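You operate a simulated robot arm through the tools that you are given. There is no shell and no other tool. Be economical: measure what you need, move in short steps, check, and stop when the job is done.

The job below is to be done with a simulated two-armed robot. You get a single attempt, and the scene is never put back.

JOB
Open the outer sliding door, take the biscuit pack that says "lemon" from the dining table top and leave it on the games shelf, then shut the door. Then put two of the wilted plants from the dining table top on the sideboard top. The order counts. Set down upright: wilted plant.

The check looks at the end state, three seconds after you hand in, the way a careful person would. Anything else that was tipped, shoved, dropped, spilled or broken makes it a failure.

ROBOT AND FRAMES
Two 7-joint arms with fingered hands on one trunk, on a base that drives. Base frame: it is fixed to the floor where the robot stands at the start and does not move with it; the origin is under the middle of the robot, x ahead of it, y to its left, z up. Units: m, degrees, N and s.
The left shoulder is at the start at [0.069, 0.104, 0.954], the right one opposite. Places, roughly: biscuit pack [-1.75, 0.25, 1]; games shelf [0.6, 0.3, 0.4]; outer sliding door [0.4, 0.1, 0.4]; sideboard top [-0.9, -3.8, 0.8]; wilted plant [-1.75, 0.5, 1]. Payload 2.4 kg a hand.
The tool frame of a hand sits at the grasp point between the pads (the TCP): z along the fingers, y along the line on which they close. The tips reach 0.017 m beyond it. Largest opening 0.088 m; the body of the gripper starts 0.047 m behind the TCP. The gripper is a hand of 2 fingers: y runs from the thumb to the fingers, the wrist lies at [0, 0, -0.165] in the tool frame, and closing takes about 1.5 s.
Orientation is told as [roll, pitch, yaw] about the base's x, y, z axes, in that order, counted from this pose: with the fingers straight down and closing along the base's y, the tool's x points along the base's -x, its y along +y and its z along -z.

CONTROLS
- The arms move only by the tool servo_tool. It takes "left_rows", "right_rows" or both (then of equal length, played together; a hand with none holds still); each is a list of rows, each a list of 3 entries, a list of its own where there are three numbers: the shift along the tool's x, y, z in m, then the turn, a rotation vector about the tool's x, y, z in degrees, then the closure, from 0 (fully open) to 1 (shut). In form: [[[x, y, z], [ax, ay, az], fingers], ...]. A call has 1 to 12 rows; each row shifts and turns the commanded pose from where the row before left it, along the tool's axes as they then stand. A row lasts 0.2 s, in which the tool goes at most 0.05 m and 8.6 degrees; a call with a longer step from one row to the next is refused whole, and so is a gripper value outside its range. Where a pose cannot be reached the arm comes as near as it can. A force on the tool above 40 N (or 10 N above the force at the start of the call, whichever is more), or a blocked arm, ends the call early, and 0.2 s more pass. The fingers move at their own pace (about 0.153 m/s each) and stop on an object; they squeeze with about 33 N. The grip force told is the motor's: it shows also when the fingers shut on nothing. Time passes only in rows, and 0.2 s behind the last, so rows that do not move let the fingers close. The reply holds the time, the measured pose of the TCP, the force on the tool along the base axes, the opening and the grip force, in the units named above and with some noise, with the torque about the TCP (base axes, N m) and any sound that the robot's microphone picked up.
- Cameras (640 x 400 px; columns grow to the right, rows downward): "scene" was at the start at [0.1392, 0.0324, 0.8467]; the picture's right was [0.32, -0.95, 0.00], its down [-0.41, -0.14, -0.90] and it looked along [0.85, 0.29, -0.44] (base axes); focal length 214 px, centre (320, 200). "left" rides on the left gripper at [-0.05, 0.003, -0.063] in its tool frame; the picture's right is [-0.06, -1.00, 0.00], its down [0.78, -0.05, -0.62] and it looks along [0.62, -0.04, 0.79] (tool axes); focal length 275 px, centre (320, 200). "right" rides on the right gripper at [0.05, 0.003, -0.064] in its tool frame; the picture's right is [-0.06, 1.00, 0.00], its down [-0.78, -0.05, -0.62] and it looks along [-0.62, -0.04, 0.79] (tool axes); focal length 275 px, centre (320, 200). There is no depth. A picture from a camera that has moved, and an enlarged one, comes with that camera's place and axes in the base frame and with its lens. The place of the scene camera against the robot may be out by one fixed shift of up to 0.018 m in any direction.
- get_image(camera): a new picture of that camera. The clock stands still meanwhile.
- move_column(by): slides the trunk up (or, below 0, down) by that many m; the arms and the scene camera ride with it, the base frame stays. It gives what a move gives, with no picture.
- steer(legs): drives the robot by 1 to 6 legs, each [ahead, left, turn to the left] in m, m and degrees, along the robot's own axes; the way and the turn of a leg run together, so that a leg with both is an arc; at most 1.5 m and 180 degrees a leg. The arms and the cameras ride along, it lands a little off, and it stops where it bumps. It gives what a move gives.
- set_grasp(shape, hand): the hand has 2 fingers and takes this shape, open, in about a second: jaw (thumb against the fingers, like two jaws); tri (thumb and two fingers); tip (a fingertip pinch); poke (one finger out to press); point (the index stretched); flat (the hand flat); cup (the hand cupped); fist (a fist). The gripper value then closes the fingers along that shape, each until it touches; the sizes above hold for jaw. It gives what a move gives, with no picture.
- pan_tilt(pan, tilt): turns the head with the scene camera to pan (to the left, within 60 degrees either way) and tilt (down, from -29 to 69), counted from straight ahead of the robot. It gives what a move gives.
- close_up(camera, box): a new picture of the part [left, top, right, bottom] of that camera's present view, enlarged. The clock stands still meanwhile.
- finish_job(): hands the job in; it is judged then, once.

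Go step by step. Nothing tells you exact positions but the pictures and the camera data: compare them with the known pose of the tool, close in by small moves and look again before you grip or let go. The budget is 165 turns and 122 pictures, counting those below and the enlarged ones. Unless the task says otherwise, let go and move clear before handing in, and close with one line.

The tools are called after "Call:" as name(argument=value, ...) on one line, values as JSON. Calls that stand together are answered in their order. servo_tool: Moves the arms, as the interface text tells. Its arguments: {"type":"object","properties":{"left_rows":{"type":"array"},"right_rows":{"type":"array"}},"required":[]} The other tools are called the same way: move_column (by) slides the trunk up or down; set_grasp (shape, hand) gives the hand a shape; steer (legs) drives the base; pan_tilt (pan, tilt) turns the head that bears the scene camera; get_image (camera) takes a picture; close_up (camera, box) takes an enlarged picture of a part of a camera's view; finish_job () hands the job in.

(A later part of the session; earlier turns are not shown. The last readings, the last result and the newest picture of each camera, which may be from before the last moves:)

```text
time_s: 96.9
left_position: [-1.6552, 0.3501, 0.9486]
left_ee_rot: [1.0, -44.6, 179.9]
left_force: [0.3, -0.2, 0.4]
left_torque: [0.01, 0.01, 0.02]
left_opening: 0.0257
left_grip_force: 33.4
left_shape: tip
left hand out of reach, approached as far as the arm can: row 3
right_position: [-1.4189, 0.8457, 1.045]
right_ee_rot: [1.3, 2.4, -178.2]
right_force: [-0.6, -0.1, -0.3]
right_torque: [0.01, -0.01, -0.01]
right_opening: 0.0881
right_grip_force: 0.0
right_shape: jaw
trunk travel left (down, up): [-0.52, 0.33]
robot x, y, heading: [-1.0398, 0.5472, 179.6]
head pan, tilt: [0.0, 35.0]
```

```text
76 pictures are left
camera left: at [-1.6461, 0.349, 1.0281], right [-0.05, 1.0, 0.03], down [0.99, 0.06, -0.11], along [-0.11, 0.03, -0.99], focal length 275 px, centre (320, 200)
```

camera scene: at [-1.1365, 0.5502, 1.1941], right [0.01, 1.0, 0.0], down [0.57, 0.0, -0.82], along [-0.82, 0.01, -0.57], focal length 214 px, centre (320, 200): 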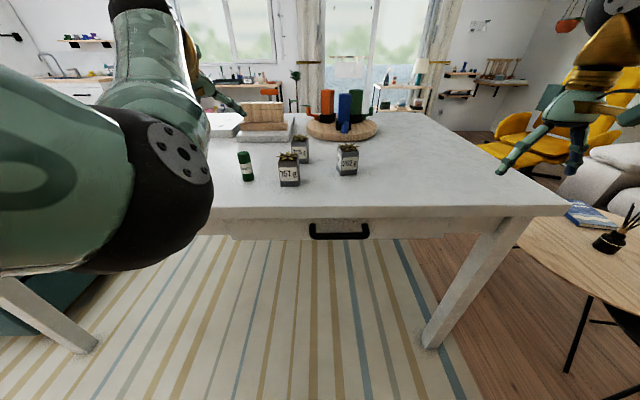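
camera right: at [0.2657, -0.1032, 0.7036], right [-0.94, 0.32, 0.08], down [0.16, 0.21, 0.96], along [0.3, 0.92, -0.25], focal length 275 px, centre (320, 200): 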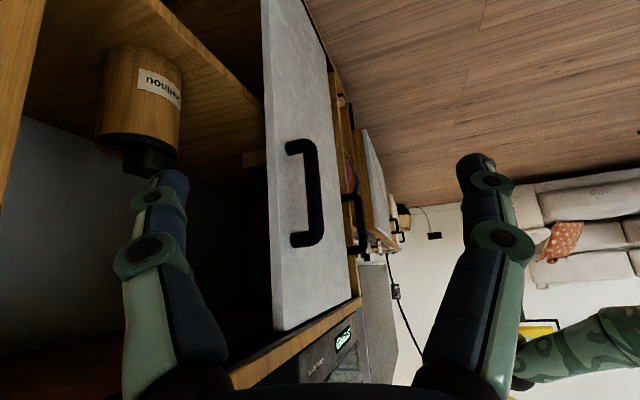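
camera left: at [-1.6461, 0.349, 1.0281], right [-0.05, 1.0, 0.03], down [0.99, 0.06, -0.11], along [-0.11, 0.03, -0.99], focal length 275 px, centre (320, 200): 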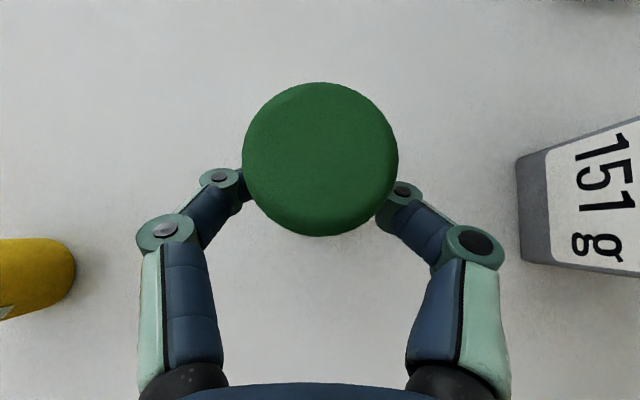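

Call:
move_column(by=0.04)

Call:
get_image(camera="left")

```text
time_s: 97.7
left_position: [-1.6547, 0.3492, 0.989]
left_ee_rot: [0.9, -44.6, 179.9]
left_force: [-0.5, -0.1, -1.0]
left_torque: [-0.05, 0.01, 0.02]
left_opening: 0.0259
left_grip_force: 32.8
left_shape: tip
right_position: [-1.4196, 0.8465, 1.0848]
right_ee_rot: [1.3, 2.6, -178.2]
right_force: [0.3, 0.0, -0.1]
right_torque: [0.02, 0.0, 0.0]
right_opening: 0.088
right_grip_force: 0.2
right_shape: jaw
trunk travel left (down, up): [-0.56, 0.29]
robot x, y, heading: [-1.0465, 0.5449, 179.7]
head pan, tilt: [0.0, 35.0]
```

```text
75 pictures are left
camera left: at [-1.6455, 0.3488, 1.0685], right [-0.05, 1.0, 0.03], down [0.99, 0.06, -0.11], along [-0.11, 0.03, -0.99], focal length 275 px, centre (320, 200)
```

left: 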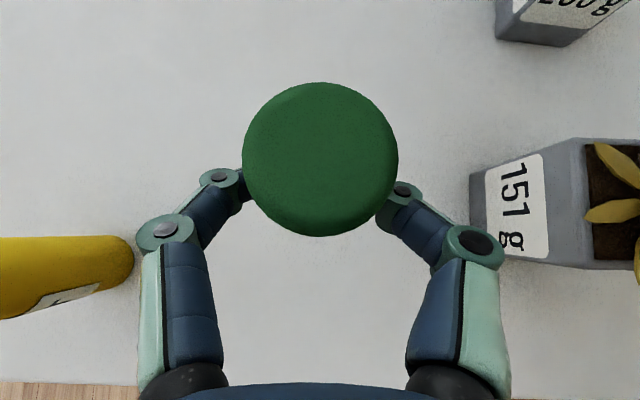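

The pack is held and lifted. I'll raise it more, back away, turn round and line up with the cabinet opening.

Call:
move_column(by=0.06)

Call:
steer(legs=[[-0.45, 0, 0], [0, 0, 90], [0, 0, 90]])

Call:
get_image(camera="left")

```text
time_s: 98.7
left_position: [-1.6536, 0.3501, 1.0501]
left_ee_rot: [0.9, -44.7, 179.9]
left_force: [-0.3, 0.1, -0.6]
left_torque: [-0.01, 0.0, -0.01]
left_opening: 0.0259
left_grip_force: 33.3
left_shape: tip
right_position: [-1.4197, 0.8438, 1.147]
right_ee_rot: [1.4, 2.6, -178.2]
right_force: [0.3, 1.2, -0.5]
right_torque: [0.01, 0.01, 0.0]
right_opening: 0.0878
right_grip_force: 0.1
right_shape: jaw
trunk travel left (down, up): [-0.62, 0.23]
robot x, y, heading: [-1.0402, 0.546, 179.8]
head pan, tilt: [0.0, 35.0]
```

```text
time_s: 109.2
left_position: [0.0002, 0.7802, 1.0496]
left_ee_rot: [0.9, -44.7, 3.7]
left_force: [-0.6, 0.2, -0.5]
left_torque: [-0.03, 0.02, -0.01]
left_opening: 0.0256
left_grip_force: 32.8
left_shape: tip
right_position: [-0.2006, 0.2714, 1.147]
right_ee_rot: [1.3, 2.5, 5.6]
right_force: [0.5, -0.5, 0.3]
right_torque: [-0.03, 0.01, 0.05]
right_opening: 0.0876
right_grip_force: 0.1
right_shape: jaw
trunk travel left (down, up): [-0.62, 0.23]
robot x, y, heading: [-0.6004, 0.5457, 3.3]
head pan, tilt: [0.0, 35.0]
```

```text
74 pictures are left
camera left: at [-0.0104, 0.7818, 1.1305], right [0.12, -0.99, 0.03], down [-0.99, -0.12, -0.11], along [0.12, -0.02, -0.99], focal length 275 px, centre (320, 200)
```

left: 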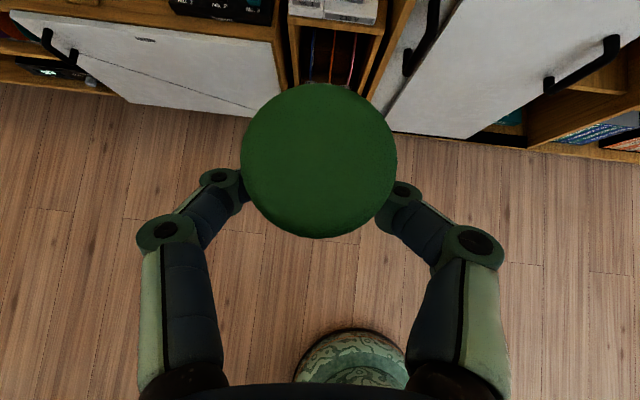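

Call:
steer(legs=[[0, 0, -3.3], [0.1, -0.71, 0]])

Call:
move_column(by=-0.52)

Call:
pan_tilt(pan=20, tilt=20)

Call:
get_image(camera="scene")

Call:
get_image(camera="left")

```text
time_s: 113.5
left_position: [0.1117, 0.0326, 1.0506]
left_ee_rot: [0.8, -44.7, -0.4]
left_force: [0.1, 0.9, -0.1]
left_torque: [0.0, -0.01, 0.04]
left_opening: 0.0257
left_grip_force: 32.7
left_shape: tip
right_position: [-0.1237, -0.4619, 1.1466]
right_ee_rot: [1.3, 2.5, 1.6]
right_force: [0.6, 1.0, -0.3]
right_torque: [0.0, 0.01, -0.01]
right_opening: 0.0882
right_grip_force: 0.1
right_shape: jaw
trunk travel left (down, up): [-0.62, 0.23]
robot x, y, heading: [-0.4991, -0.1619, -0.6]
head pan, tilt: [0.0, 35.0]
```

```text
refused: -0.52 is not a number from -0.4 to 0.4
```

```text
time_s: 114.3
left_position: [0.113, 0.0323, 1.0503]
left_ee_rot: [0.9, -44.7, -0.3]
left_force: [0.0, -0.1, -1.3]
left_torque: [0.03, 0.0, 0.02]
left_opening: 0.0258
left_grip_force: 32.8
left_shape: tip
right_position: [-0.1227, -0.4598, 1.1457]
right_ee_rot: [1.3, 2.6, 1.6]
right_force: [-0.3, 1.4, -0.3]
right_torque: [-0.01, -0.02, 0.01]
right_opening: 0.0877
right_grip_force: 0.1
right_shape: jaw
trunk travel left (down, up): [-0.62, 0.23]
robot x, y, heading: [-0.4965, -0.1635, -0.4]
head pan, tilt: [20.0, 20.0]
```

```text
73 pictures are left
camera scene: at [-0.3707, -0.129, 1.2911], right [0.33, -0.94, 0.0], down [-0.32, -0.11, -0.94], along [0.89, 0.31, -0.34], focal length 214 px, centre (320, 200)
```

scene: 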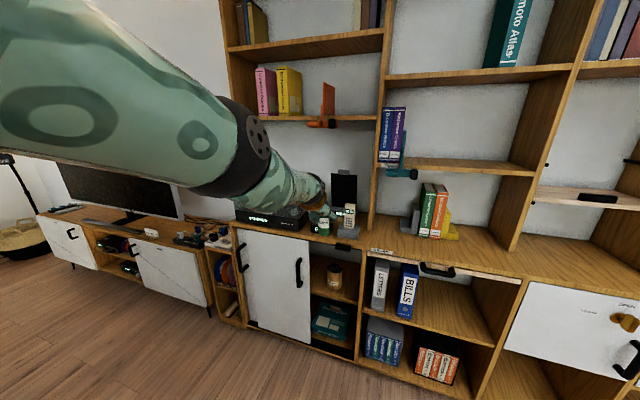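

```text
72 pictures are left
camera left: at [0.1026, 0.0347, 1.1304], right [0.05, -1.0, 0.03], down [-0.99, -0.05, -0.11], along [0.11, -0.03, -0.99], focal length 275 px, centre (320, 200)
```

left: 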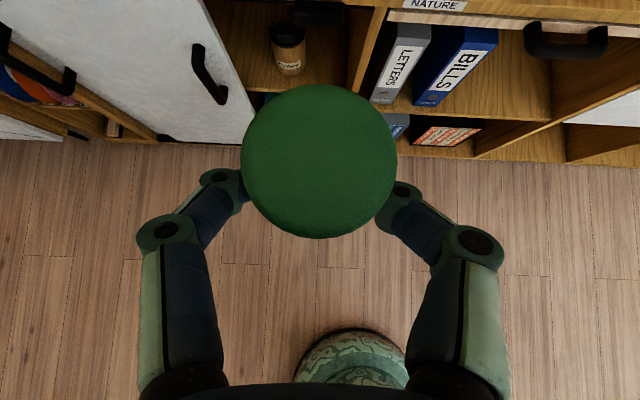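

I can see the shelf's front edge at about x 0.475, the divider at y -0.04 and the jar at (0.55, 0.11). The pack can stand at about (0.51, 0.02). Lowering now.

Call:
move_column(by=-0.3)

Call:
move_column(by=-0.22)

Call:
get_image(camera="scene")

Call:
get_image(camera="left")

```text
time_s: 117.3
left_position: [0.1123, 0.0313, 0.7508]
left_ee_rot: [0.9, -44.9, -0.3]
left_force: [-0.5, -0.6, -0.1]
left_torque: [0.01, 0.01, 0.02]
left_opening: 0.0258
left_grip_force: 32.8
left_shape: tip
right_position: [-0.1234, -0.4621, 0.8456]
right_ee_rot: [1.2, 2.5, 1.6]
right_force: [0.7, -0.5, 0.0]
right_torque: [0.01, 0.03, 0.01]
right_opening: 0.0877
right_grip_force: 0.0
right_shape: jaw
trunk travel left (down, up): [-0.32, 0.53]
robot x, y, heading: [-0.5034, -0.1634, -0.6]
head pan, tilt: [20.0, 20.0]
```

```text
time_s: 119.7
left_position: [0.1126, 0.0312, 0.5302]
left_ee_rot: [0.9, -44.8, -0.3]
left_force: [0.2, 0.4, -0.1]
left_torque: [0.0, -0.01, -0.02]
left_opening: 0.0256
left_grip_force: 33.0
left_shape: tip
right_position: [-0.1232, -0.461, 0.6261]
right_ee_rot: [1.3, 2.6, 1.6]
right_force: [0.3, 0.0, -0.3]
right_torque: [0.0, -0.03, 0.01]
right_opening: 0.0878
right_grip_force: 0.0
right_shape: jaw
trunk travel left (down, up): [-0.1, 0.75]
robot x, y, heading: [-0.4978, -0.1614, -0.8]
head pan, tilt: [20.0, 20.0]
```

```text
71 pictures are left
camera scene: at [-0.3551, -0.1291, 0.7716], right [0.33, -0.94, 0.0], down [-0.32, -0.11, -0.94], along [0.89, 0.31, -0.34], focal length 214 px, centre (320, 200)
```

scene: 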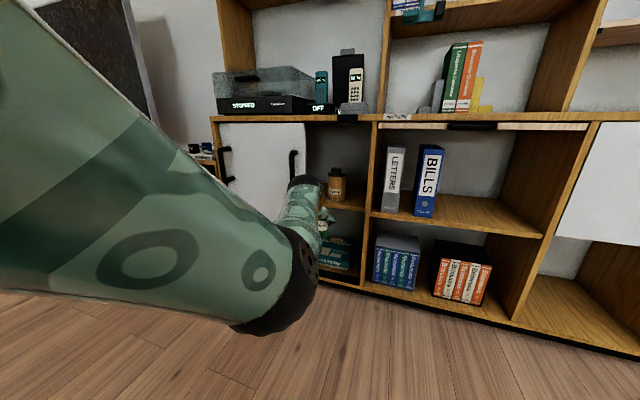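

```text
70 pictures are left
camera left: at [0.1026, 0.0347, 0.6109], right [0.05, -1.0, 0.03], down [-0.99, -0.05, -0.11], along [0.12, -0.03, -0.99], focal length 275 px, centre (320, 200)
```

left: 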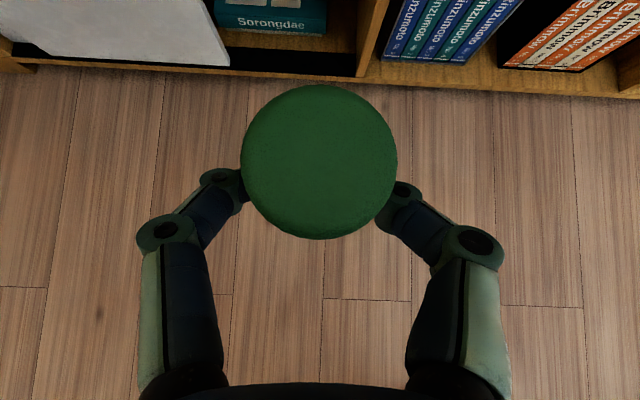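

Call:
steer(legs=[[0.28, -0.004, 0]])

Call:
get_image(camera="left")

Call:
get_image(camera="scene")

```text
time_s: 121.7
left_position: [0.3958, 0.0224, 0.5303]
left_ee_rot: [0.9, -44.8, -0.5]
left_force: [-0.1, -0.1, -0.9]
left_torque: [-0.01, 0.03, 0.0]
left_opening: 0.0255
left_grip_force: 33.0
left_shape: tip
right_position: [0.1596, -0.4718, 0.6252]
right_ee_rot: [1.4, 2.5, 1.4]
right_force: [0.0, 0.3, 0.0]
right_torque: [0.0, 0.03, 0.0]
right_opening: 0.0877
right_grip_force: 0.1
right_shape: jaw
trunk travel left (down, up): [-0.1, 0.75]
robot x, y, heading: [-0.2176, -0.1664, -0.6]
head pan, tilt: [20.0, 20.0]
```

```text
69 pictures are left
camera left: at [0.3862, 0.0256, 0.6105], right [0.05, -1.0, 0.03], down [-0.99, -0.05, -0.11], along [0.11, -0.03, -0.99], focal length 275 px, centre (320, 200)
```

left: 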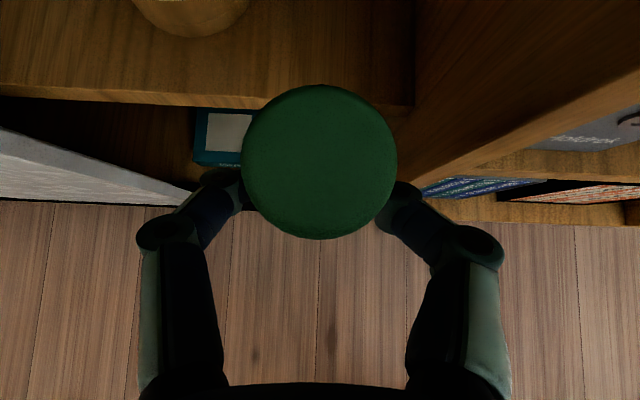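

```text
68 pictures are left
camera scene: at [-0.0719, -0.1367, 0.7715], right [0.33, -0.94, 0.0], down [-0.32, -0.11, -0.94], along [0.89, 0.31, -0.34], focal length 214 px, centre (320, 200)
```

scene: 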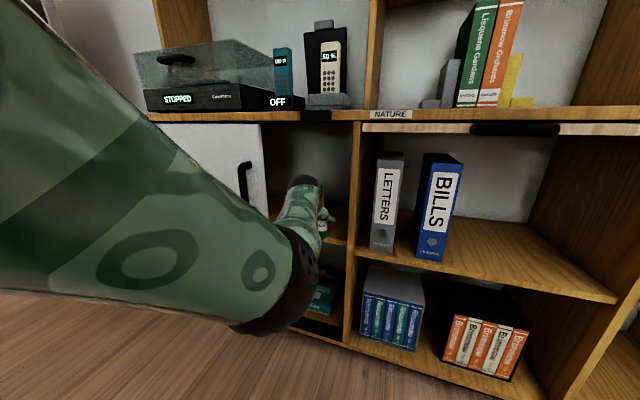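

Clearances look good on both sides. I'll drive in slowly.

Call:
steer(legs=[[0.06, 0, 0.5]])

Call:
get_image(camera="left")

```text
time_s: 122.6
left_position: [0.455, 0.0265, 0.53]
left_ee_rot: [0.9, -44.8, 0.0]
left_force: [0.3, -1.0, -1.3]
left_torque: [0.0, 0.0, -0.03]
left_opening: 0.0259
left_grip_force: 32.5
left_shape: tip
right_position: [0.2219, -0.4679, 0.6256]
right_ee_rot: [1.3, 2.6, 1.9]
right_force: [-0.4, 0.7, 0.2]
right_torque: [0.04, -0.02, 0.0]
right_opening: 0.088
right_grip_force: 0.1
right_shape: jaw
trunk travel left (down, up): [-0.1, 0.75]
robot x, y, heading: [-0.154, -0.1685, -0.0]
head pan, tilt: [20.0, 20.0]
```

```text
67 pictures are left
camera left: at [0.4455, 0.0303, 0.6105], right [0.05, -1.0, 0.03], down [-0.99, -0.06, -0.11], along [0.11, -0.03, -0.99], focal length 275 px, centre (320, 200)
```

left: 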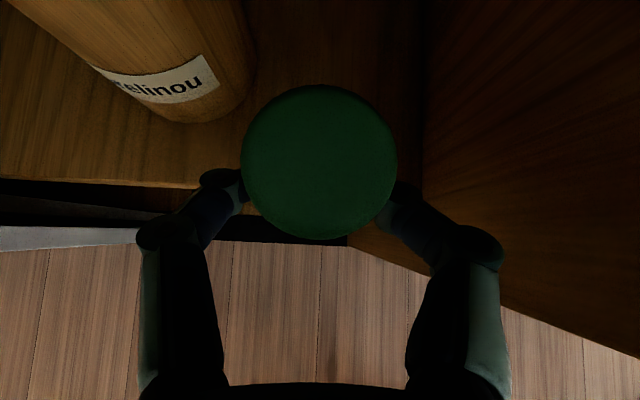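

Call:
steer(legs=[[0.045, -0.005, 0]])

Call:
move_column(by=-0.03)

Call:
get_image(camera="left")

```text
time_s: 123.5
left_position: [0.4992, 0.0229, 0.531]
left_ee_rot: [0.9, -44.7, 0.0]
left_force: [0.8, 1.5, -1.0]
left_torque: [-0.02, 0.01, 0.01]
left_opening: 0.0258
left_grip_force: 33.1
left_shape: tip
right_position: [0.2654, -0.4725, 0.6251]
right_ee_rot: [1.2, 2.5, 1.8]
right_force: [0.1, 0.5, -0.2]
right_torque: [-0.03, 0.0, 0.01]
right_opening: 0.0877
right_grip_force: 0.1
right_shape: jaw
trunk travel left (down, up): [-0.1, 0.75]
robot x, y, heading: [-0.1101, -0.1764, -0.0]
head pan, tilt: [20.0, 20.0]
```

```text
time_s: 124.3
left_position: [0.4989, 0.0226, 0.4995]
left_ee_rot: [0.9, -44.8, 0.0]
left_force: [-0.1, 0.8, -0.2]
left_torque: [0.0, 0.01, -0.02]
left_opening: 0.0258
left_grip_force: 32.9
left_shape: tip
right_position: [0.2666, -0.4729, 0.5958]
right_ee_rot: [1.3, 2.5, 1.9]
right_force: [-0.4, -0.4, -0.2]
right_torque: [0.03, -0.02, -0.01]
right_opening: 0.088
right_grip_force: 0.1
right_shape: jaw
trunk travel left (down, up): [-0.07, 0.78]
robot x, y, heading: [-0.1113, -0.179, -0.1]
head pan, tilt: [20.0, 20.0]
```

```text
66 pictures are left
camera left: at [0.4895, 0.0254, 0.5805], right [0.06, -1.0, 0.03], down [-0.99, -0.06, -0.11], along [0.11, -0.03, -0.99], focal length 275 px, centre (320, 200)
```

left: 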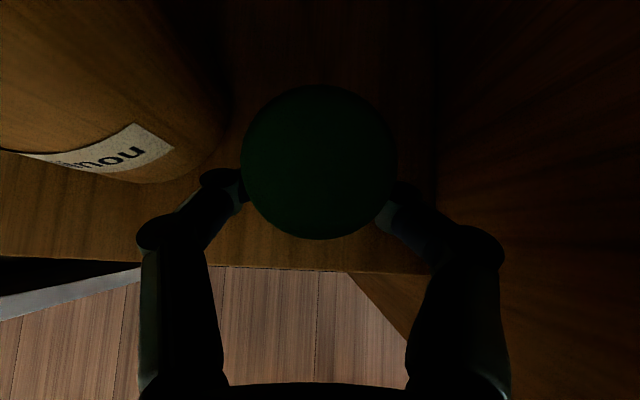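

Call:
servo_tool(left_rows=[[[0.0021, 0, 0.0021], [0, 0, 0], 1], [[0.0021, 0, 0.0021], [0, 0, 0], 1], [[0.0021, 0, 0.0021], [0, 0, 0], 1], [[0.0021, 0, 0.0021], [0, 0, 0], 1]])

```text
time_s: 125.3
left_position: [0.4991, 0.0225, 0.4891]
left_ee_rot: [0.8, -44.7, 0.0]
left_force: [0.2, -0.3, -0.4]
left_torque: [-0.01, -0.04, -0.02]
left_opening: 0.0258
left_grip_force: 33.0
left_shape: tip
right_position: [0.2664, -0.4717, 0.5961]
right_ee_rot: [1.3, 2.6, 1.9]
right_force: [-0.1, -0.2, -0.5]
right_torque: [-0.01, 0.01, 0.06]
right_opening: 0.0877
right_grip_force: 0.0
right_shape: jaw
trunk travel left (down, up): [-0.07, 0.78]
robot x, y, heading: [-0.1106, -0.1755, -0.2]
head pan, tilt: [20.0, 20.0]
```

Call:
servo_tool(left_rows=[[[0.0021, 0, 0.0021], [0, 0, 0], 1], [[0.0014, 0, 0.0014], [0, 0, 0], 1]])

Call:
servo_tool(left_rows=[[[0.0014, 0, 0.0014], [0, 0, 0], 1], [[0.0014, 0, 0.0014], [0, 0, 0], 1]])

```text
time_s: 125.9
left_position: [0.4997, 0.0216, 0.4866]
left_ee_rot: [0.9, -45.0, 0.0]
left_force: [0.0, -0.5, 8.7]
left_torque: [-0.01, -0.07, -0.01]
left_opening: 0.0267
left_grip_force: 32.9
left_shape: tip
right_position: [0.2658, -0.4722, 0.5959]
right_ee_rot: [1.3, 2.5, 1.8]
right_force: [0.2, 0.0, -0.7]
right_torque: [0.01, -0.02, -0.04]
right_opening: 0.0877
right_grip_force: 0.1
right_shape: jaw
trunk travel left (down, up): [-0.07, 0.78]
robot x, y, heading: [-0.1121, -0.1785, -0.3]
head pan, tilt: [20.0, 20.0]
```

```text
time_s: 126.5
left_position: [0.4999, 0.0236, 0.4844]
left_ee_rot: [1.0, -45.2, 0.0]
left_force: [2.4, -0.7, 24.6]
left_torque: [-0.02, -0.15, -0.02]
left_opening: 0.0298
left_grip_force: 33.0
left_shape: tip
right_position: [0.2657, -0.4734, 0.5973]
right_ee_rot: [1.3, 2.4, 2.0]
right_force: [-0.5, -0.3, 0.1]
right_torque: [-0.01, 0.01, 0.01]
right_opening: 0.088
right_grip_force: 0.2
right_shape: jaw
trunk travel left (down, up): [-0.07, 0.78]
robot x, y, heading: [-0.1126, -0.1737, -0.1]
head pan, tilt: [20.0, 20.0]
```

Contact with the shelf at pack bottom about z 0.433, confirming its height. I'll ease up and release.

Call:
servo_tool(left_rows=[[[-0.002, 0, -0.002], [0, 0, 0], 1], [[0, 0, 0], [0, 0, 0], 0.6], [[0, 0, 0], [0, 0, 0], 0.45], [[0, 0, 0], [0, 0, 0], 0.35], [[0, 0, 0], [0, 0, 0], 0.35]])

Call:
get_image(camera="left")

```text
time_s: 127.7
left_position: [0.4986, 0.0212, 0.481]
left_ee_rot: [0.7, -44.6, 0.1]
left_force: [0.7, -0.3, -0.2]
left_torque: [0.01, 0.02, 0.01]
left_opening: 0.0569
left_grip_force: 0.0
left_shape: tip
right_position: [0.2655, -0.4721, 0.5957]
right_ee_rot: [1.3, 2.4, 1.8]
right_force: [0.9, -0.2, -0.6]
right_torque: [-0.01, -0.03, 0.03]
right_opening: 0.0879
right_grip_force: 0.1
right_shape: jaw
trunk travel left (down, up): [-0.07, 0.78]
robot x, y, heading: [-0.1112, -0.1732, -0.6]
head pan, tilt: [20.0, 20.0]
```

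```text
65 pictures are left
camera left: at [0.4891, 0.0249, 0.5614], right [0.05, -1.0, 0.03], down [-0.99, -0.06, -0.11], along [0.11, -0.03, -0.99], focal length 275 px, centre (320, 200)
```

left: 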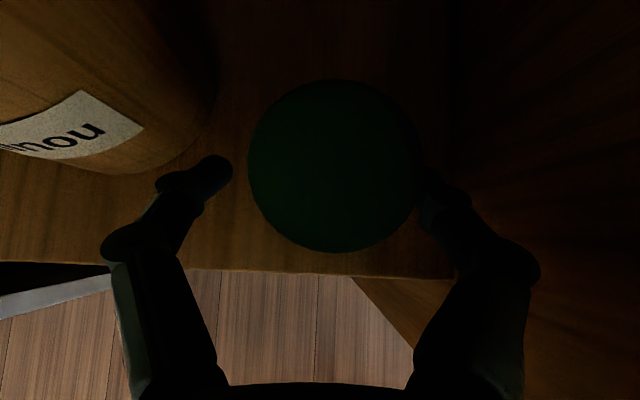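

Call:
servo_tool(left_rows=[[[0, -0.004, 0], [0, 0, 0], 0.35], [[0, 0, 0], [0, 0, 0], 0.3]])

Call:
steer(legs=[[-0.12, 0, 0]])

Call:
get_image(camera="left")

```text
time_s: 128.3
left_position: [0.5001, 0.0178, 0.4812]
left_ee_rot: [1.0, -44.7, -0.2]
left_force: [-0.2, 0.2, -0.1]
left_torque: [0.01, 0.01, 0.0]
left_opening: 0.0612
left_grip_force: 0.1
left_shape: tip
right_position: [0.2665, -0.4719, 0.5968]
right_ee_rot: [1.2, 2.4, 2.0]
right_force: [0.0, 0.0, -0.3]
right_torque: [-0.02, 0.03, 0.01]
right_opening: 0.088
right_grip_force: 0.0
right_shape: jaw
trunk travel left (down, up): [-0.07, 0.78]
robot x, y, heading: [-0.1122, -0.1755, -0.4]
head pan, tilt: [20.0, 20.0]
```

```text
time_s: 129.5
left_position: [0.3769, 0.0188, 0.4826]
left_ee_rot: [0.9, -44.7, 0.1]
left_force: [0.0, -0.4, -0.6]
left_torque: [0.02, 0.02, 0.01]
left_opening: 0.0611
left_grip_force: 0.1
left_shape: tip
right_position: [0.1453, -0.4714, 0.5962]
right_ee_rot: [1.3, 2.7, 1.9]
right_force: [-0.7, -0.2, 0.1]
right_torque: [-0.01, 0.01, 0.02]
right_opening: 0.0877
right_grip_force: 0.0
right_shape: jaw
trunk travel left (down, up): [-0.07, 0.78]
robot x, y, heading: [-0.2335, -0.1737, -0.4]
head pan, tilt: [20.0, 20.0]
```

```text
64 pictures are left
camera left: at [0.3678, 0.022, 0.5621], right [0.06, -1.0, 0.03], down [-0.99, -0.06, -0.11], along [0.11, -0.03, -0.99], focal length 275 px, centre (320, 200)
```

left: 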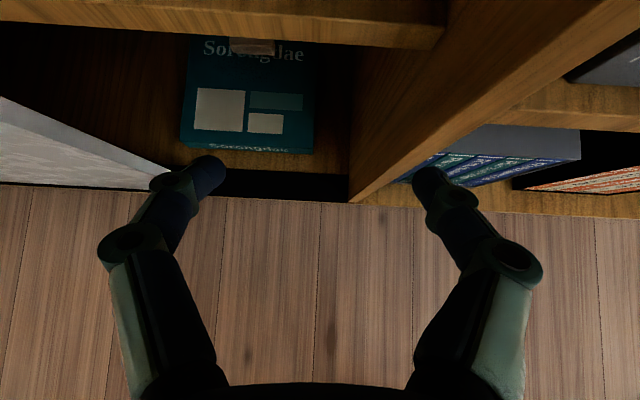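

Call:
steer(legs=[[-0.2, 0, 0]])

Call:
move_column(by=0.1)

Call:
close_up(camera="left", box=[160, 0, 480, 200])

Call:
get_image(camera="scene")

```text
time_s: 131.1
left_position: [0.1809, 0.0199, 0.483]
left_ee_rot: [0.9, -44.7, 0.0]
left_force: [0.1, -0.1, 0.6]
left_torque: [0.0, 0.0, 0.01]
left_opening: 0.0612
left_grip_force: 0.0
left_shape: tip
right_position: [-0.0527, -0.4708, 0.5958]
right_ee_rot: [1.3, 2.5, 2.0]
right_force: [-0.8, -0.3, -0.4]
right_torque: [0.03, 0.0, -0.01]
right_opening: 0.0881
right_grip_force: 0.1
right_shape: jaw
trunk travel left (down, up): [-0.07, 0.78]
robot x, y, heading: [-0.4282, -0.1758, -0.3]
head pan, tilt: [20.0, 20.0]
```

```text
time_s: 132.4
left_position: [0.1809, 0.0204, 0.5822]
left_ee_rot: [0.8, -44.7, 0.0]
left_force: [0.9, 0.3, 0.9]
left_torque: [0.02, 0.02, 0.01]
left_opening: 0.0613
left_grip_force: 0.1
left_shape: tip
right_position: [-0.0533, -0.4725, 0.6963]
right_ee_rot: [1.3, 2.6, 1.9]
right_force: [-0.3, -0.9, -0.2]
right_torque: [0.02, -0.02, 0.03]
right_opening: 0.088
right_grip_force: 0.0
right_shape: jaw
trunk travel left (down, up): [-0.17, 0.68]
robot x, y, heading: [-0.4328, -0.1732, -0.1]
head pan, tilt: [20.0, 20.0]
```

```text
2.00 times, centred on (320, 100) of left
camera zoom: at [0.1707, 0.0221, 0.6619], right [0.06, -1.0, 0.03], down [-0.99, -0.06, -0.11], along [0.11, -0.03, -0.99], focal length 551 px, centre (320, 400)
```

zoom: 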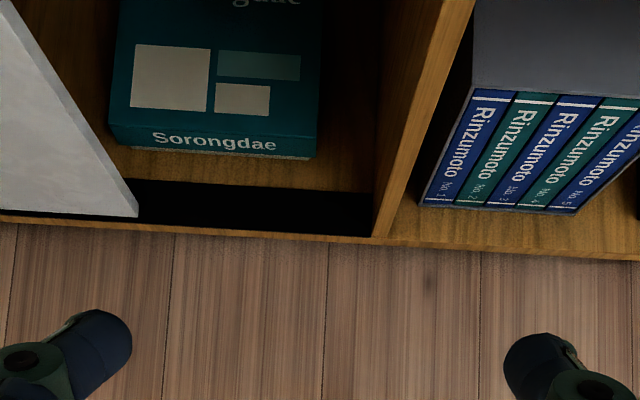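

```text
62 pictures are left
camera scene: at [-0.2898, -0.1402, 0.84], right [0.34, -0.94, 0.0], down [-0.32, -0.12, -0.94], along [0.88, 0.32, -0.34], focal length 214 px, centre (320, 200)
```

scene: 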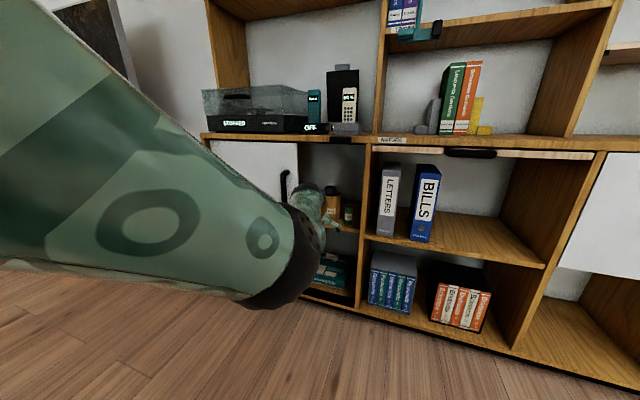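

The pack stands upright on the shelf. Now I'll shut the door by pushing its handle right with closed fingers, starting from its left side.

Call:
steer(legs=[[0, 0.235, 0]])

Call:
servo_tool(left_rows=[[[0, 0.02, 0], [0, 0, 0], 1], [[0, 0.025, 0], [0, 0, 0], 1], [[0, 0, 0], [0, 0, 0], 1], [[0, 0, 0], [0, 0, 0], 1]])

Call:
steer(legs=[[0.15, 0, 0]])

Call:
get_image(camera="left")

```text
time_s: 134.2
left_position: [0.1802, 0.2534, 0.5818]
left_ee_rot: [0.9, -44.8, 0.3]
left_force: [0.3, 0.1, 0.0]
left_torque: [-0.03, 0.01, 0.0]
left_opening: 0.0613
left_grip_force: 0.1
left_shape: tip
right_position: [-0.05, -0.2371, 0.6967]
right_ee_rot: [1.3, 2.5, 2.2]
right_force: [0.5, -0.5, 1.6]
right_torque: [-0.02, -0.01, 0.02]
right_opening: 0.0881
right_grip_force: 0.1
right_shape: jaw
trunk travel left (down, up): [-0.17, 0.68]
robot x, y, heading: [-0.4302, 0.0577, -0.2]
head pan, tilt: [20.0, 20.0]
```

```text
time_s: 135.2
left_position: [0.1795, 0.2996, 0.5835]
left_ee_rot: [0.9, -44.8, 0.2]
left_force: [-0.8, -0.7, 0.5]
left_torque: [0.02, 0.03, -0.01]
left_opening: 0.0001
left_grip_force: 32.8
left_shape: tip
right_position: [-0.0515, -0.2373, 0.6966]
right_ee_rot: [1.2, 2.4, 2.2]
right_force: [0.4, 0.3, 0.0]
right_torque: [0.03, 0.05, -0.03]
right_opening: 0.0877
right_grip_force: 0.1
right_shape: jaw
trunk travel left (down, up): [-0.17, 0.68]
robot x, y, heading: [-0.429, 0.0572, -0.0]
head pan, tilt: [20.0, 20.0]
```

```text
time_s: 136.6
left_position: [0.333, 0.2959, 0.583]
left_ee_rot: [0.8, -44.6, -0.1]
left_force: [-0.5, 0.3, 1.1]
left_torque: [0.02, -0.01, -0.01]
left_opening: 0.0
left_grip_force: 33.4
left_shape: tip
right_position: [0.1009, -0.2406, 0.696]
right_ee_rot: [1.3, 2.5, 1.9]
right_force: [0.5, 0.1, -0.6]
right_torque: [0.04, 0.0, -0.01]
right_opening: 0.0879
right_grip_force: 0.1
right_shape: jaw
trunk travel left (down, up): [-0.17, 0.68]
robot x, y, heading: [-0.2763, 0.0585, -0.2]
head pan, tilt: [20.0, 20.0]
```

```text
61 pictures are left
camera left: at [0.3233, 0.2984, 0.6632], right [0.05, -1.0, 0.03], down [-0.99, -0.06, -0.11], along [0.11, -0.03, -0.99], focal length 275 px, centre (320, 200)
```

left: 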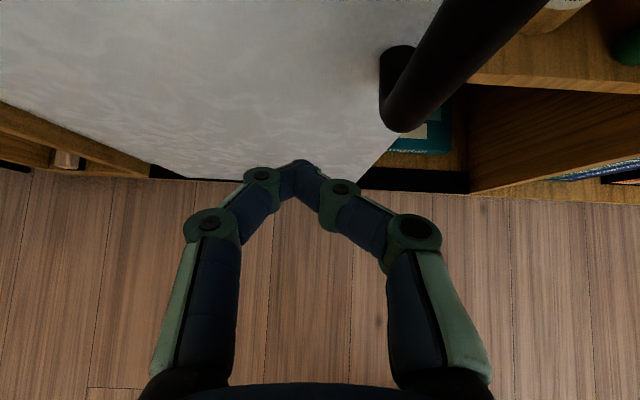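

Call:
steer(legs=[[0.055, 0, 0]])

Call:
servo_tool(left_rows=[[[0, -0.015, 0], [0, 0, 0], 1], [[0, -0.015, 0], [0, 0, 0], 1], [[0, -0.015, 0], [0, 0, 0], 1], [[0, -0.02, 0], [0, 0, 0], 1], [[0, -0.02, 0], [0, 0, 0], 1], [[0, -0.02, 0], [0, 0, 0], 1], [[0, -0.02, 0], [0, 0, 0], 1]])

Call:
get_image(camera="left")

```text
time_s: 137.5
left_position: [0.3885, 0.2958, 0.5832]
left_ee_rot: [0.9, -44.6, -0.2]
left_force: [1.3, -0.7, -0.9]
left_torque: [0.0, 0.01, -0.01]
left_opening: 0.0
left_grip_force: 32.8
left_shape: tip
right_position: [0.1556, -0.2394, 0.6961]
right_ee_rot: [1.4, 2.5, 1.7]
right_force: [0.4, -0.2, -0.3]
right_torque: [0.02, -0.02, -0.02]
right_opening: 0.0877
right_grip_force: 0.2
right_shape: jaw
trunk travel left (down, up): [-0.17, 0.68]
robot x, y, heading: [-0.2254, 0.0554, -0.1]
head pan, tilt: [20.0, 20.0]
```

```text
time_s: 139.1
left_position: [0.3916, 0.1703, 0.5819]
left_ee_rot: [1.0, -44.7, 0.0]
left_force: [-2.6, 1.8, 0.5]
left_torque: [-0.03, 0.01, -0.06]
left_opening: 0.0
left_grip_force: 32.3
left_shape: tip
right_position: [0.1552, -0.2395, 0.6948]
right_ee_rot: [1.3, 2.6, 1.7]
right_force: [0.1, 0.9, -0.3]
right_torque: [-0.03, -0.03, 0.0]
right_opening: 0.088
right_grip_force: 0.1
right_shape: jaw
trunk travel left (down, up): [-0.17, 0.68]
robot x, y, heading: [-0.2211, 0.0583, -0.3]
head pan, tilt: [20.0, 20.0]
```

```text
60 pictures are left
camera left: at [0.3807, 0.1734, 0.6622], right [0.05, -1.0, 0.03], down [-0.99, -0.06, -0.11], along [0.12, -0.03, -0.99], focal length 275 px, centre (320, 200)
```

left: 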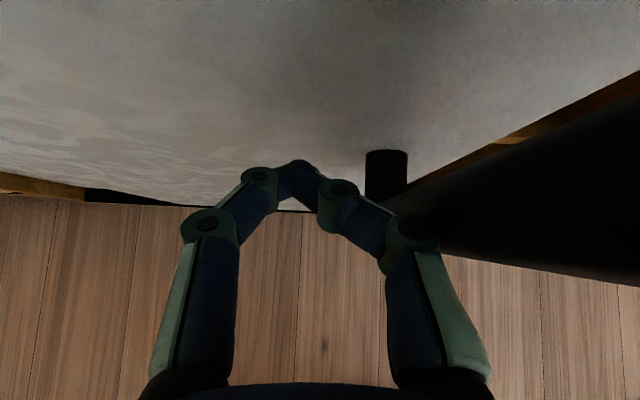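

The door is moving with the hand. Continuing to push it shut.

Call:
servo_tool(left_rows=[[[0, -0.02, 0], [0, 0, 0], 1], [[0, -0.02, 0], [0, 0, 0], 1], [[0, -0.02, 0], [0, 0, 0], 1], [[0, -0.02, 0], [0, 0, 0], 1], [[0, -0.01, 0], [0, 0, 0], 1], [[0, -0.01, 0], [0, 0, 0], 1], [[0, -0.01, 0], [0, 0, 0], 1], [[0, -0.01, 0], [0, 0, 0], 1], [[0, -0.01, 0], [0, 0, 0], 1]])

Call:
get_image(camera="left")

```text
time_s: 141.1
left_position: [0.3899, 0.0365, 0.5803]
left_ee_rot: [0.7, -44.7, -0.1]
left_force: [-0.1, 1.0, -0.2]
left_torque: [-0.01, 0.0, 0.0]
left_opening: 0.0
left_grip_force: 32.6
left_shape: tip
right_position: [0.1542, -0.2408, 0.6958]
right_ee_rot: [1.3, 2.5, 1.7]
right_force: [-0.5, -0.3, -0.1]
right_torque: [0.02, -0.02, 0.0]
right_opening: 0.0879
right_grip_force: 0.0
right_shape: jaw
trunk travel left (down, up): [-0.17, 0.68]
robot x, y, heading: [-0.2206, 0.0589, -0.4]
head pan, tilt: [20.0, 20.0]
```

```text
59 pictures are left
camera left: at [0.3804, 0.0405, 0.6604], right [0.05, -1.0, 0.03], down [-0.99, -0.06, -0.11], along [0.11, -0.03, -0.99], focal length 275 px, centre (320, 200)
```

left: 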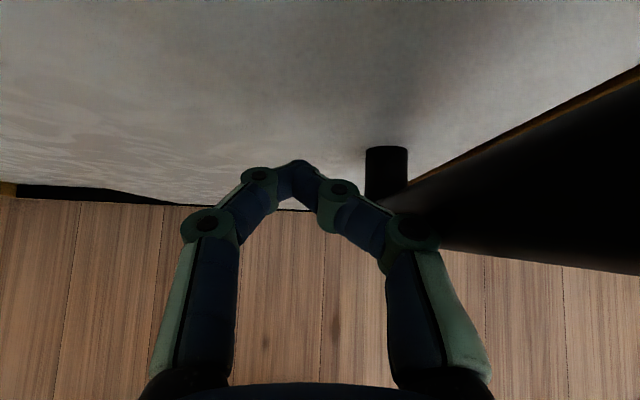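

Call:
servo_tool(left_rows=[[[0, -0.005, 0], [0, 0, 0], 1], [[0, -0.005, 0], [0, 0, 0], 1], [[0, -0.005, 0], [0, 0, 0], 1], [[0, -0.005, 0], [0, 0, 0], 1], [[0, -0.005, 0], [0, 0, 0], 1], [[0, -0.005, 0], [0, 0, 0], 1]])

```text
time_s: 142.5
left_position: [0.3843, 0.0244, 0.5822]
left_ee_rot: [0.8, -44.8, 0.0]
left_force: [-15.0, 18.6, -1.4]
left_torque: [-0.16, -0.18, -0.36]
left_opening: 0.0
left_grip_force: 33.4
left_shape: tip
left hand out of reach, approached as far as the arm can: row 3, 4, 5
right_position: [0.1552, -0.2392, 0.696]
right_ee_rot: [1.2, 2.5, 1.9]
right_force: [0.2, 1.4, -0.3]
right_torque: [0.01, 0.0, -0.02]
right_opening: 0.0879
right_grip_force: 0.0
right_shape: jaw
trunk travel left (down, up): [-0.17, 0.68]
robot x, y, heading: [-0.2211, 0.0594, -0.6]
head pan, tilt: [20.0, 20.0]
```

It resists with 19 N, so it is likely at its stop. I'll back off and check.

Call:
servo_tool(left_rows=[[[0, 0.02, 0], [0, 0, 0], 1], [[0, 0.02, 0], [0, 0, 0], 1]])

Call:
steer(legs=[[-0.25, 0, 0], [0, -0.2, 0]])

Call:
pan_tilt(pan=15, tilt=20)

Call:
get_image(camera="scene")

Call:
get_image(camera="left")

```text
time_s: 143.1
left_position: [0.3886, 0.0646, 0.5833]
left_ee_rot: [1.4, -45.0, -0.2]
left_force: [-0.5, 0.3, -0.7]
left_torque: [0.04, 0.0, 0.0]
left_opening: 0.0
left_grip_force: 32.5
left_shape: tip
right_position: [0.156, -0.2397, 0.6954]
right_ee_rot: [1.2, 2.5, 1.7]
right_force: [-0.6, 0.4, 0.0]
right_torque: [-0.04, 0.0, 0.03]
right_opening: 0.0878
right_grip_force: 0.0
right_shape: jaw
trunk travel left (down, up): [-0.17, 0.68]
robot x, y, heading: [-0.2217, 0.0621, -0.2]
head pan, tilt: [20.0, 20.0]
```

```text
time_s: 146.1
left_position: [0.1415, -0.1364, 0.5817]
left_ee_rot: [1.3, -44.9, -0.5]
left_force: [-0.3, 0.3, 0.0]
left_torque: [-0.01, 0.01, 0.0]
left_opening: 0.0
left_grip_force: 32.6
left_shape: tip
right_position: [-0.0915, -0.4404, 0.696]
right_ee_rot: [1.3, 2.5, 1.3]
right_force: [-0.8, 0.7, 0.1]
right_torque: [0.04, -0.01, -0.01]
right_opening: 0.0878
right_grip_force: 0.0
right_shape: jaw
trunk travel left (down, up): [-0.17, 0.68]
robot x, y, heading: [-0.4671, -0.1387, -0.5]
head pan, tilt: [20.0, 20.0]
```

```text
time_s: 146.8
left_position: [0.1416, -0.1347, 0.5826]
left_ee_rot: [1.5, -44.9, -0.6]
left_force: [0.4, 0.8, 0.3]
left_torque: [0.0, -0.01, 0.03]
left_opening: 0.0002
left_grip_force: 33.7
left_shape: tip
right_position: [-0.0906, -0.4398, 0.6958]
right_ee_rot: [1.3, 2.5, 1.5]
right_force: [-0.4, 0.6, -0.1]
right_torque: [0.03, 0.0, -0.02]
right_opening: 0.0876
right_grip_force: 0.0
right_shape: jaw
trunk travel left (down, up): [-0.17, 0.68]
robot x, y, heading: [-0.4673, -0.1378, -0.6]
head pan, tilt: [15.0, 20.0]
```

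```text
58 pictures are left
camera scene: at [-0.3271, -0.1052, 0.8365], right [0.35, -0.94, 0.0], down [-0.35, -0.13, -0.93], along [0.87, 0.32, -0.38], focal length 214 px, centre (320, 200)
```

scene: 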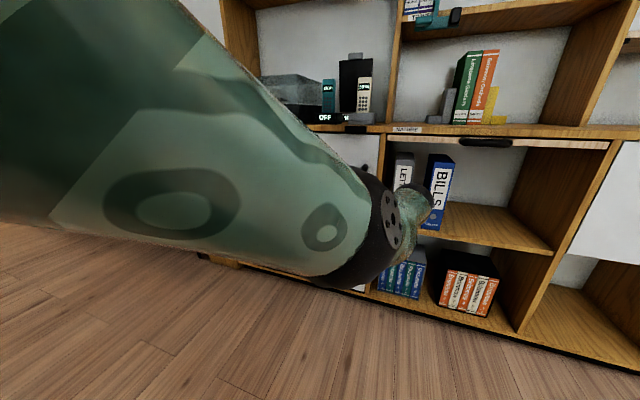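

```text
57 pictures are left
camera left: at [0.1322, -0.1321, 0.6624], right [0.05, -1.0, 0.03], down [-0.99, -0.06, -0.12], along [0.12, -0.02, -0.99], focal length 275 px, centre (320, 200)
```

left: 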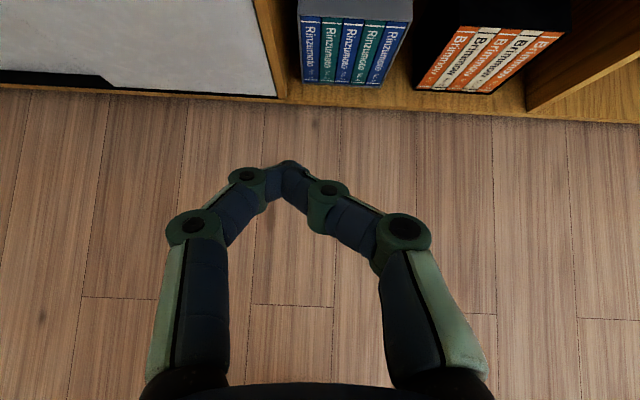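

Call:
close_up(camera="left", box=[180, 0, 340, 110])

Call:
close_up(camera="scene", box=[330, 110, 430, 190])

```text
3.64 times, centred on (260, 55) of left
camera zoom: at [0.1322, -0.1321, 0.6624], right [0.05, -1.0, 0.03], down [-0.99, -0.06, -0.12], along [0.12, -0.02, -0.99], focal length 1001 px, centre (538, 727)
```

zoom: 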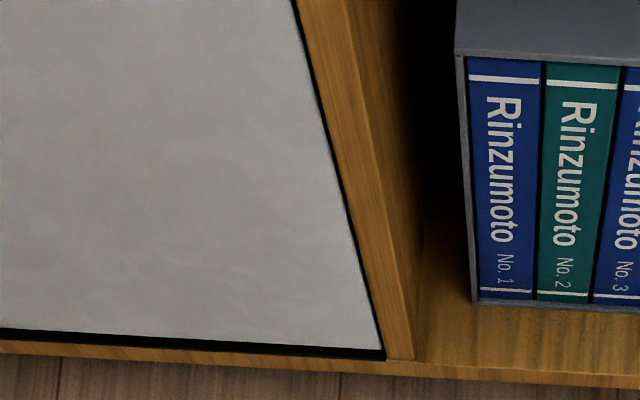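

```text
5.00 times, centred on (380, 150) of scene
camera zoom: at [-0.3271, -0.1052, 0.8365], right [0.35, -0.94, 0.0], down [-0.35, -0.13, -0.93], along [0.87, 0.32, -0.38], focal length 1072 px, centre (20, 450)
```

zoom: 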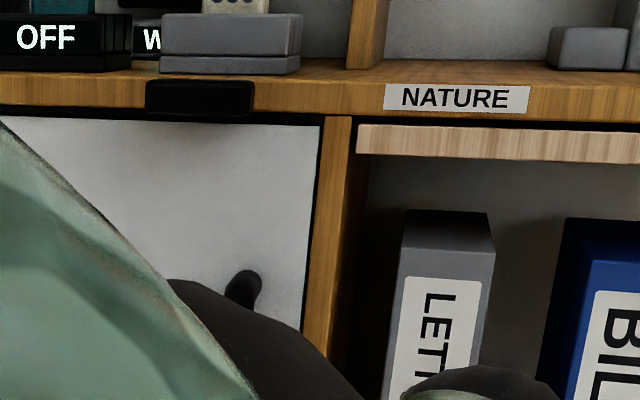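

The door is shut, with the same thin seam as at the start. Next come the plants: I'll bring the left hand to tool-down, raise the trunk and return to the table.

Call:
servo_tool(left_rows=[[[0.0245, 0.02, -0.01], [0, 8.5, 0], 0], [[0.0245, 0.03, -0.01], [0, 8.5, 0], 0], [[0.0245, 0.03, -0.02], [0, 8.5, 0], 0], [[0.0245, 0.03, -0.02], [0, 8.5, 0], 0], [[0.0245, 0.03, -0.02], [0, 8.5, 0], 0], [[0.0, 0.03, -0.02], [0, 2.3, 0], 0], [[0.0, 0.02, -0.02], [0, 0, 0], 0]])

Call:
move_column(by=0.37)

Call:
steer(legs=[[-0.15, 0, 0], [0, 0, 90], [0, 0, 90.5]])

```text
time_s: 148.3
left_position: [0.0019, 0.0502, 0.6386]
left_ee_rot: [0.9, 0.1, 0.3]
left_force: [0.3, -1.0, -0.5]
left_torque: [0.0, 0.01, 0.01]
left_opening: 0.0882
left_grip_force: 0.1
left_shape: tip
right_position: [-0.0914, -0.4401, 0.6965]
right_ee_rot: [1.3, 2.5, 1.5]
right_force: [0.0, -0.7, 0.8]
right_torque: [-0.02, 0.01, 0.02]
right_opening: 0.0879
right_grip_force: 0.1
right_shape: jaw
trunk travel left (down, up): [-0.17, 0.68]
robot x, y, heading: [-0.4658, -0.1395, -0.9]
head pan, tilt: [15.0, 20.0]
```

```text
time_s: 151.9
left_position: [0.0003, 0.0522, 1.01]
left_ee_rot: [0.8, -0.1, 0.4]
left_force: [-0.1, -0.7, -0.1]
left_torque: [0.01, -0.02, -0.01]
left_opening: 0.0881
left_grip_force: 0.1
left_shape: tip
right_position: [-0.092, -0.4391, 1.066]
right_ee_rot: [1.3, 2.6, 1.5]
right_force: [0.0, -0.2, -0.3]
right_torque: [-0.02, 0.01, -0.02]
right_opening: 0.088
right_grip_force: 0.1
right_shape: jaw
trunk travel left (down, up): [-0.54, 0.31]
robot x, y, heading: [-0.466, -0.1419, -0.4]
head pan, tilt: [15.0, 20.0]
```

```text
time_s: 160.9
left_position: [-1.0847, -0.3267, 1.0108]
left_ee_rot: [0.9, -0.1, -179.7]
left_force: [0.7, -0.1, -0.9]
left_torque: [-0.04, 0.05, 0.04]
left_opening: 0.0881
left_grip_force: 0.1
left_shape: tip
right_position: [-0.9899, 0.1653, 1.0662]
right_ee_rot: [1.3, 2.5, -178.8]
right_force: [-0.4, 0.0, -0.3]
right_torque: [-0.03, -0.01, 0.01]
right_opening: 0.088
right_grip_force: 0.1
right_shape: jaw
trunk travel left (down, up): [-0.54, 0.31]
robot x, y, heading: [-0.6155, -0.1373, 178.9]
head pan, tilt: [15.0, 20.0]
```

Call:
servo_tool(left_rows=[[[0, 0, -0.03], [0, 0, 0], 0], [[0, 0, -0.03], [0, 0, 0], 0]])

Call:
steer(legs=[[0.2, -0.81, 0], [0.2, 0, 1]])

Call:
pan_tilt(pan=0, tilt=35)

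Call:
get_image(camera="scene")

Call:
get_image(camera="right")

```text
time_s: 161.5
left_position: [-1.0847, -0.327, 1.0701]
left_ee_rot: [0.9, -0.2, -179.7]
left_force: [-0.5, -0.2, -0.2]
left_torque: [0.03, 0.01, 0.01]
left_opening: 0.0882
left_grip_force: 0.1
left_shape: tip
right_position: [-0.989, 0.1655, 1.0658]
right_ee_rot: [1.3, 2.5, -178.8]
right_force: [-0.4, 0.1, 0.3]
right_torque: [-0.01, 0.01, -0.03]
right_opening: 0.0879
right_grip_force: 0.1
right_shape: jaw
trunk travel left (down, up): [-0.54, 0.31]
robot x, y, heading: [-0.6119, -0.1364, 179.3]
head pan, tilt: [15.0, 20.0]
```

```text
time_s: 167.2
left_position: [-1.4761, 0.4757, 1.0703]
left_ee_rot: [0.9, 0.0, -178.3]
left_force: [0.1, -0.4, -0.1]
left_torque: [-0.03, 0.02, 0.0]
left_opening: 0.0879
left_grip_force: 0.0
left_shape: tip
right_position: [-1.3945, 0.9706, 1.0647]
right_ee_rot: [1.3, 2.6, -177.3]
right_force: [-1.0, 0.0, 0.0]
right_torque: [0.02, -0.02, 0.04]
right_opening: 0.0878
right_grip_force: 0.2
right_shape: jaw
trunk travel left (down, up): [-0.54, 0.31]
robot x, y, heading: [-1.0107, 0.675, -179.4]
head pan, tilt: [15.0, 20.0]
```

```text
time_s: 168.0
left_position: [-1.4756, 0.4767, 1.0704]
left_ee_rot: [0.8, -0.2, -178.3]
left_force: [0.6, -1.7, 0.3]
left_torque: [0.0, 0.01, -0.02]
left_opening: 0.0879
left_grip_force: 0.0
left_shape: tip
right_position: [-1.3961, 0.97, 1.0657]
right_ee_rot: [1.3, 2.6, -177.3]
right_force: [0.2, 0.8, 0.0]
right_torque: [-0.02, 0.02, 0.01]
right_opening: 0.0879
right_grip_force: 0.0
right_shape: jaw
trunk travel left (down, up): [-0.54, 0.31]
robot x, y, heading: [-1.0128, 0.6759, -179.3]
head pan, tilt: [0.0, 35.0]
```

```text
54 pictures are left
camera scene: at [-1.1143, 0.6795, 1.1871], right [-0.01, 1.0, 0.0], down [0.57, 0.01, -0.82], along [-0.82, -0.01, -0.57], focal length 214 px, centre (320, 200)
```

scene: 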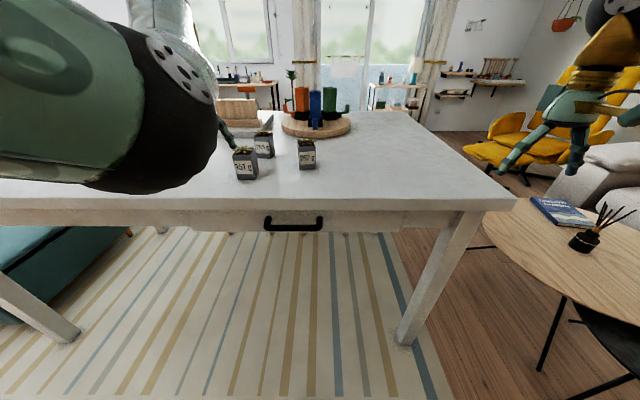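

```text
53 pictures are left
camera right: at [-1.3468, 0.9711, 1.1293], right [-0.02, -1.0, 0.02], down [-0.81, 0.02, 0.58], along [-0.58, -0.01, -0.81], focal length 275 px, centre (320, 200)
```

right: 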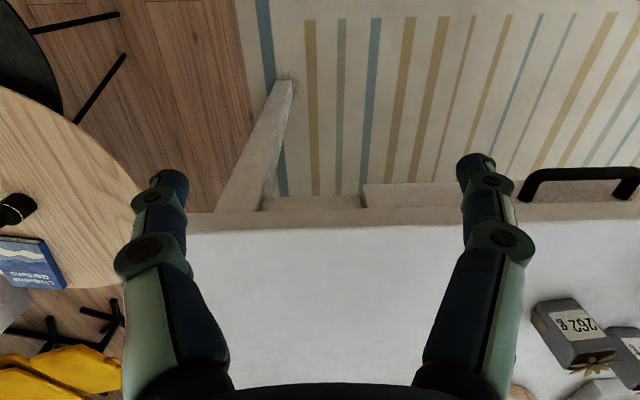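

Call:
close_up(camera="scene", box=[220, 120, 330, 190])

```text
5.71 times, centred on (275, 155) of scene
camera zoom: at [-1.1143, 0.6795, 1.1871], right [-0.01, 1.0, 0.0], down [0.57, 0.01, -0.82], along [-0.82, -0.01, -0.57], focal length 1226 px, centre (577, 457)
```

zoom: 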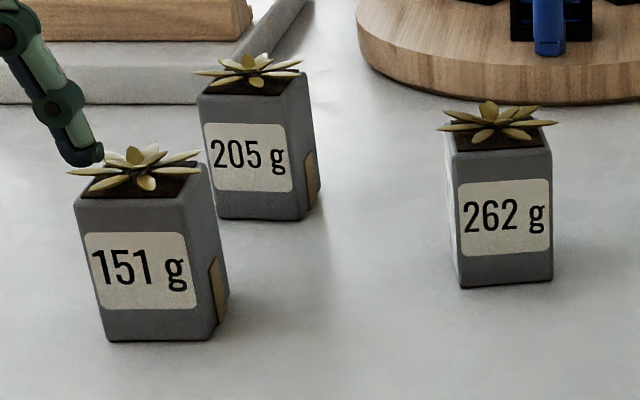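

All three pots look alike and equally wilted; I'll take the 151 g one with the left hand and another with the right. I'll move the left hand over the 151 g pot at about (-1.66, 0.473).

Call:
steer(legs=[[0.16, 0, -0.5]])

Call:
get_image(camera="left")

```text
time_s: 169.4
left_position: [-1.6397, 0.4793, 1.0695]
left_ee_rot: [0.9, -0.1, -178.8]
left_force: [0.4, 0.1, 0.5]
left_torque: [-0.03, 0.06, 0.01]
left_opening: 0.088
left_grip_force: 0.0
left_shape: tip
right_position: [-1.5547, 0.9738, 1.0664]
right_ee_rot: [1.3, 2.6, -177.8]
right_force: [-0.4, -0.1, 0.7]
right_torque: [0.02, -0.01, 0.01]
right_opening: 0.0879
right_grip_force: 0.1
right_shape: jaw
trunk travel left (down, up): [-0.54, 0.31]
robot x, y, heading: [-1.175, 0.6734, -180.0]
head pan, tilt: [0.0, 35.0]
```

```text
51 pictures are left
camera left: at [-1.6904, 0.4769, 1.1328], right [-0.08, 1.0, -0.02], down [0.78, 0.07, 0.62], along [0.62, 0.04, -0.79], focal length 275 px, centre (320, 200)
```

left: 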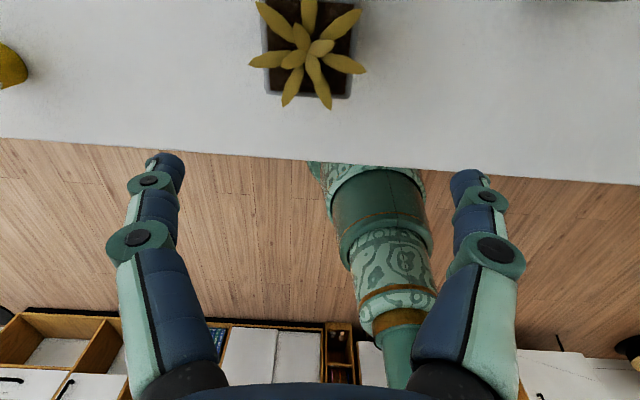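

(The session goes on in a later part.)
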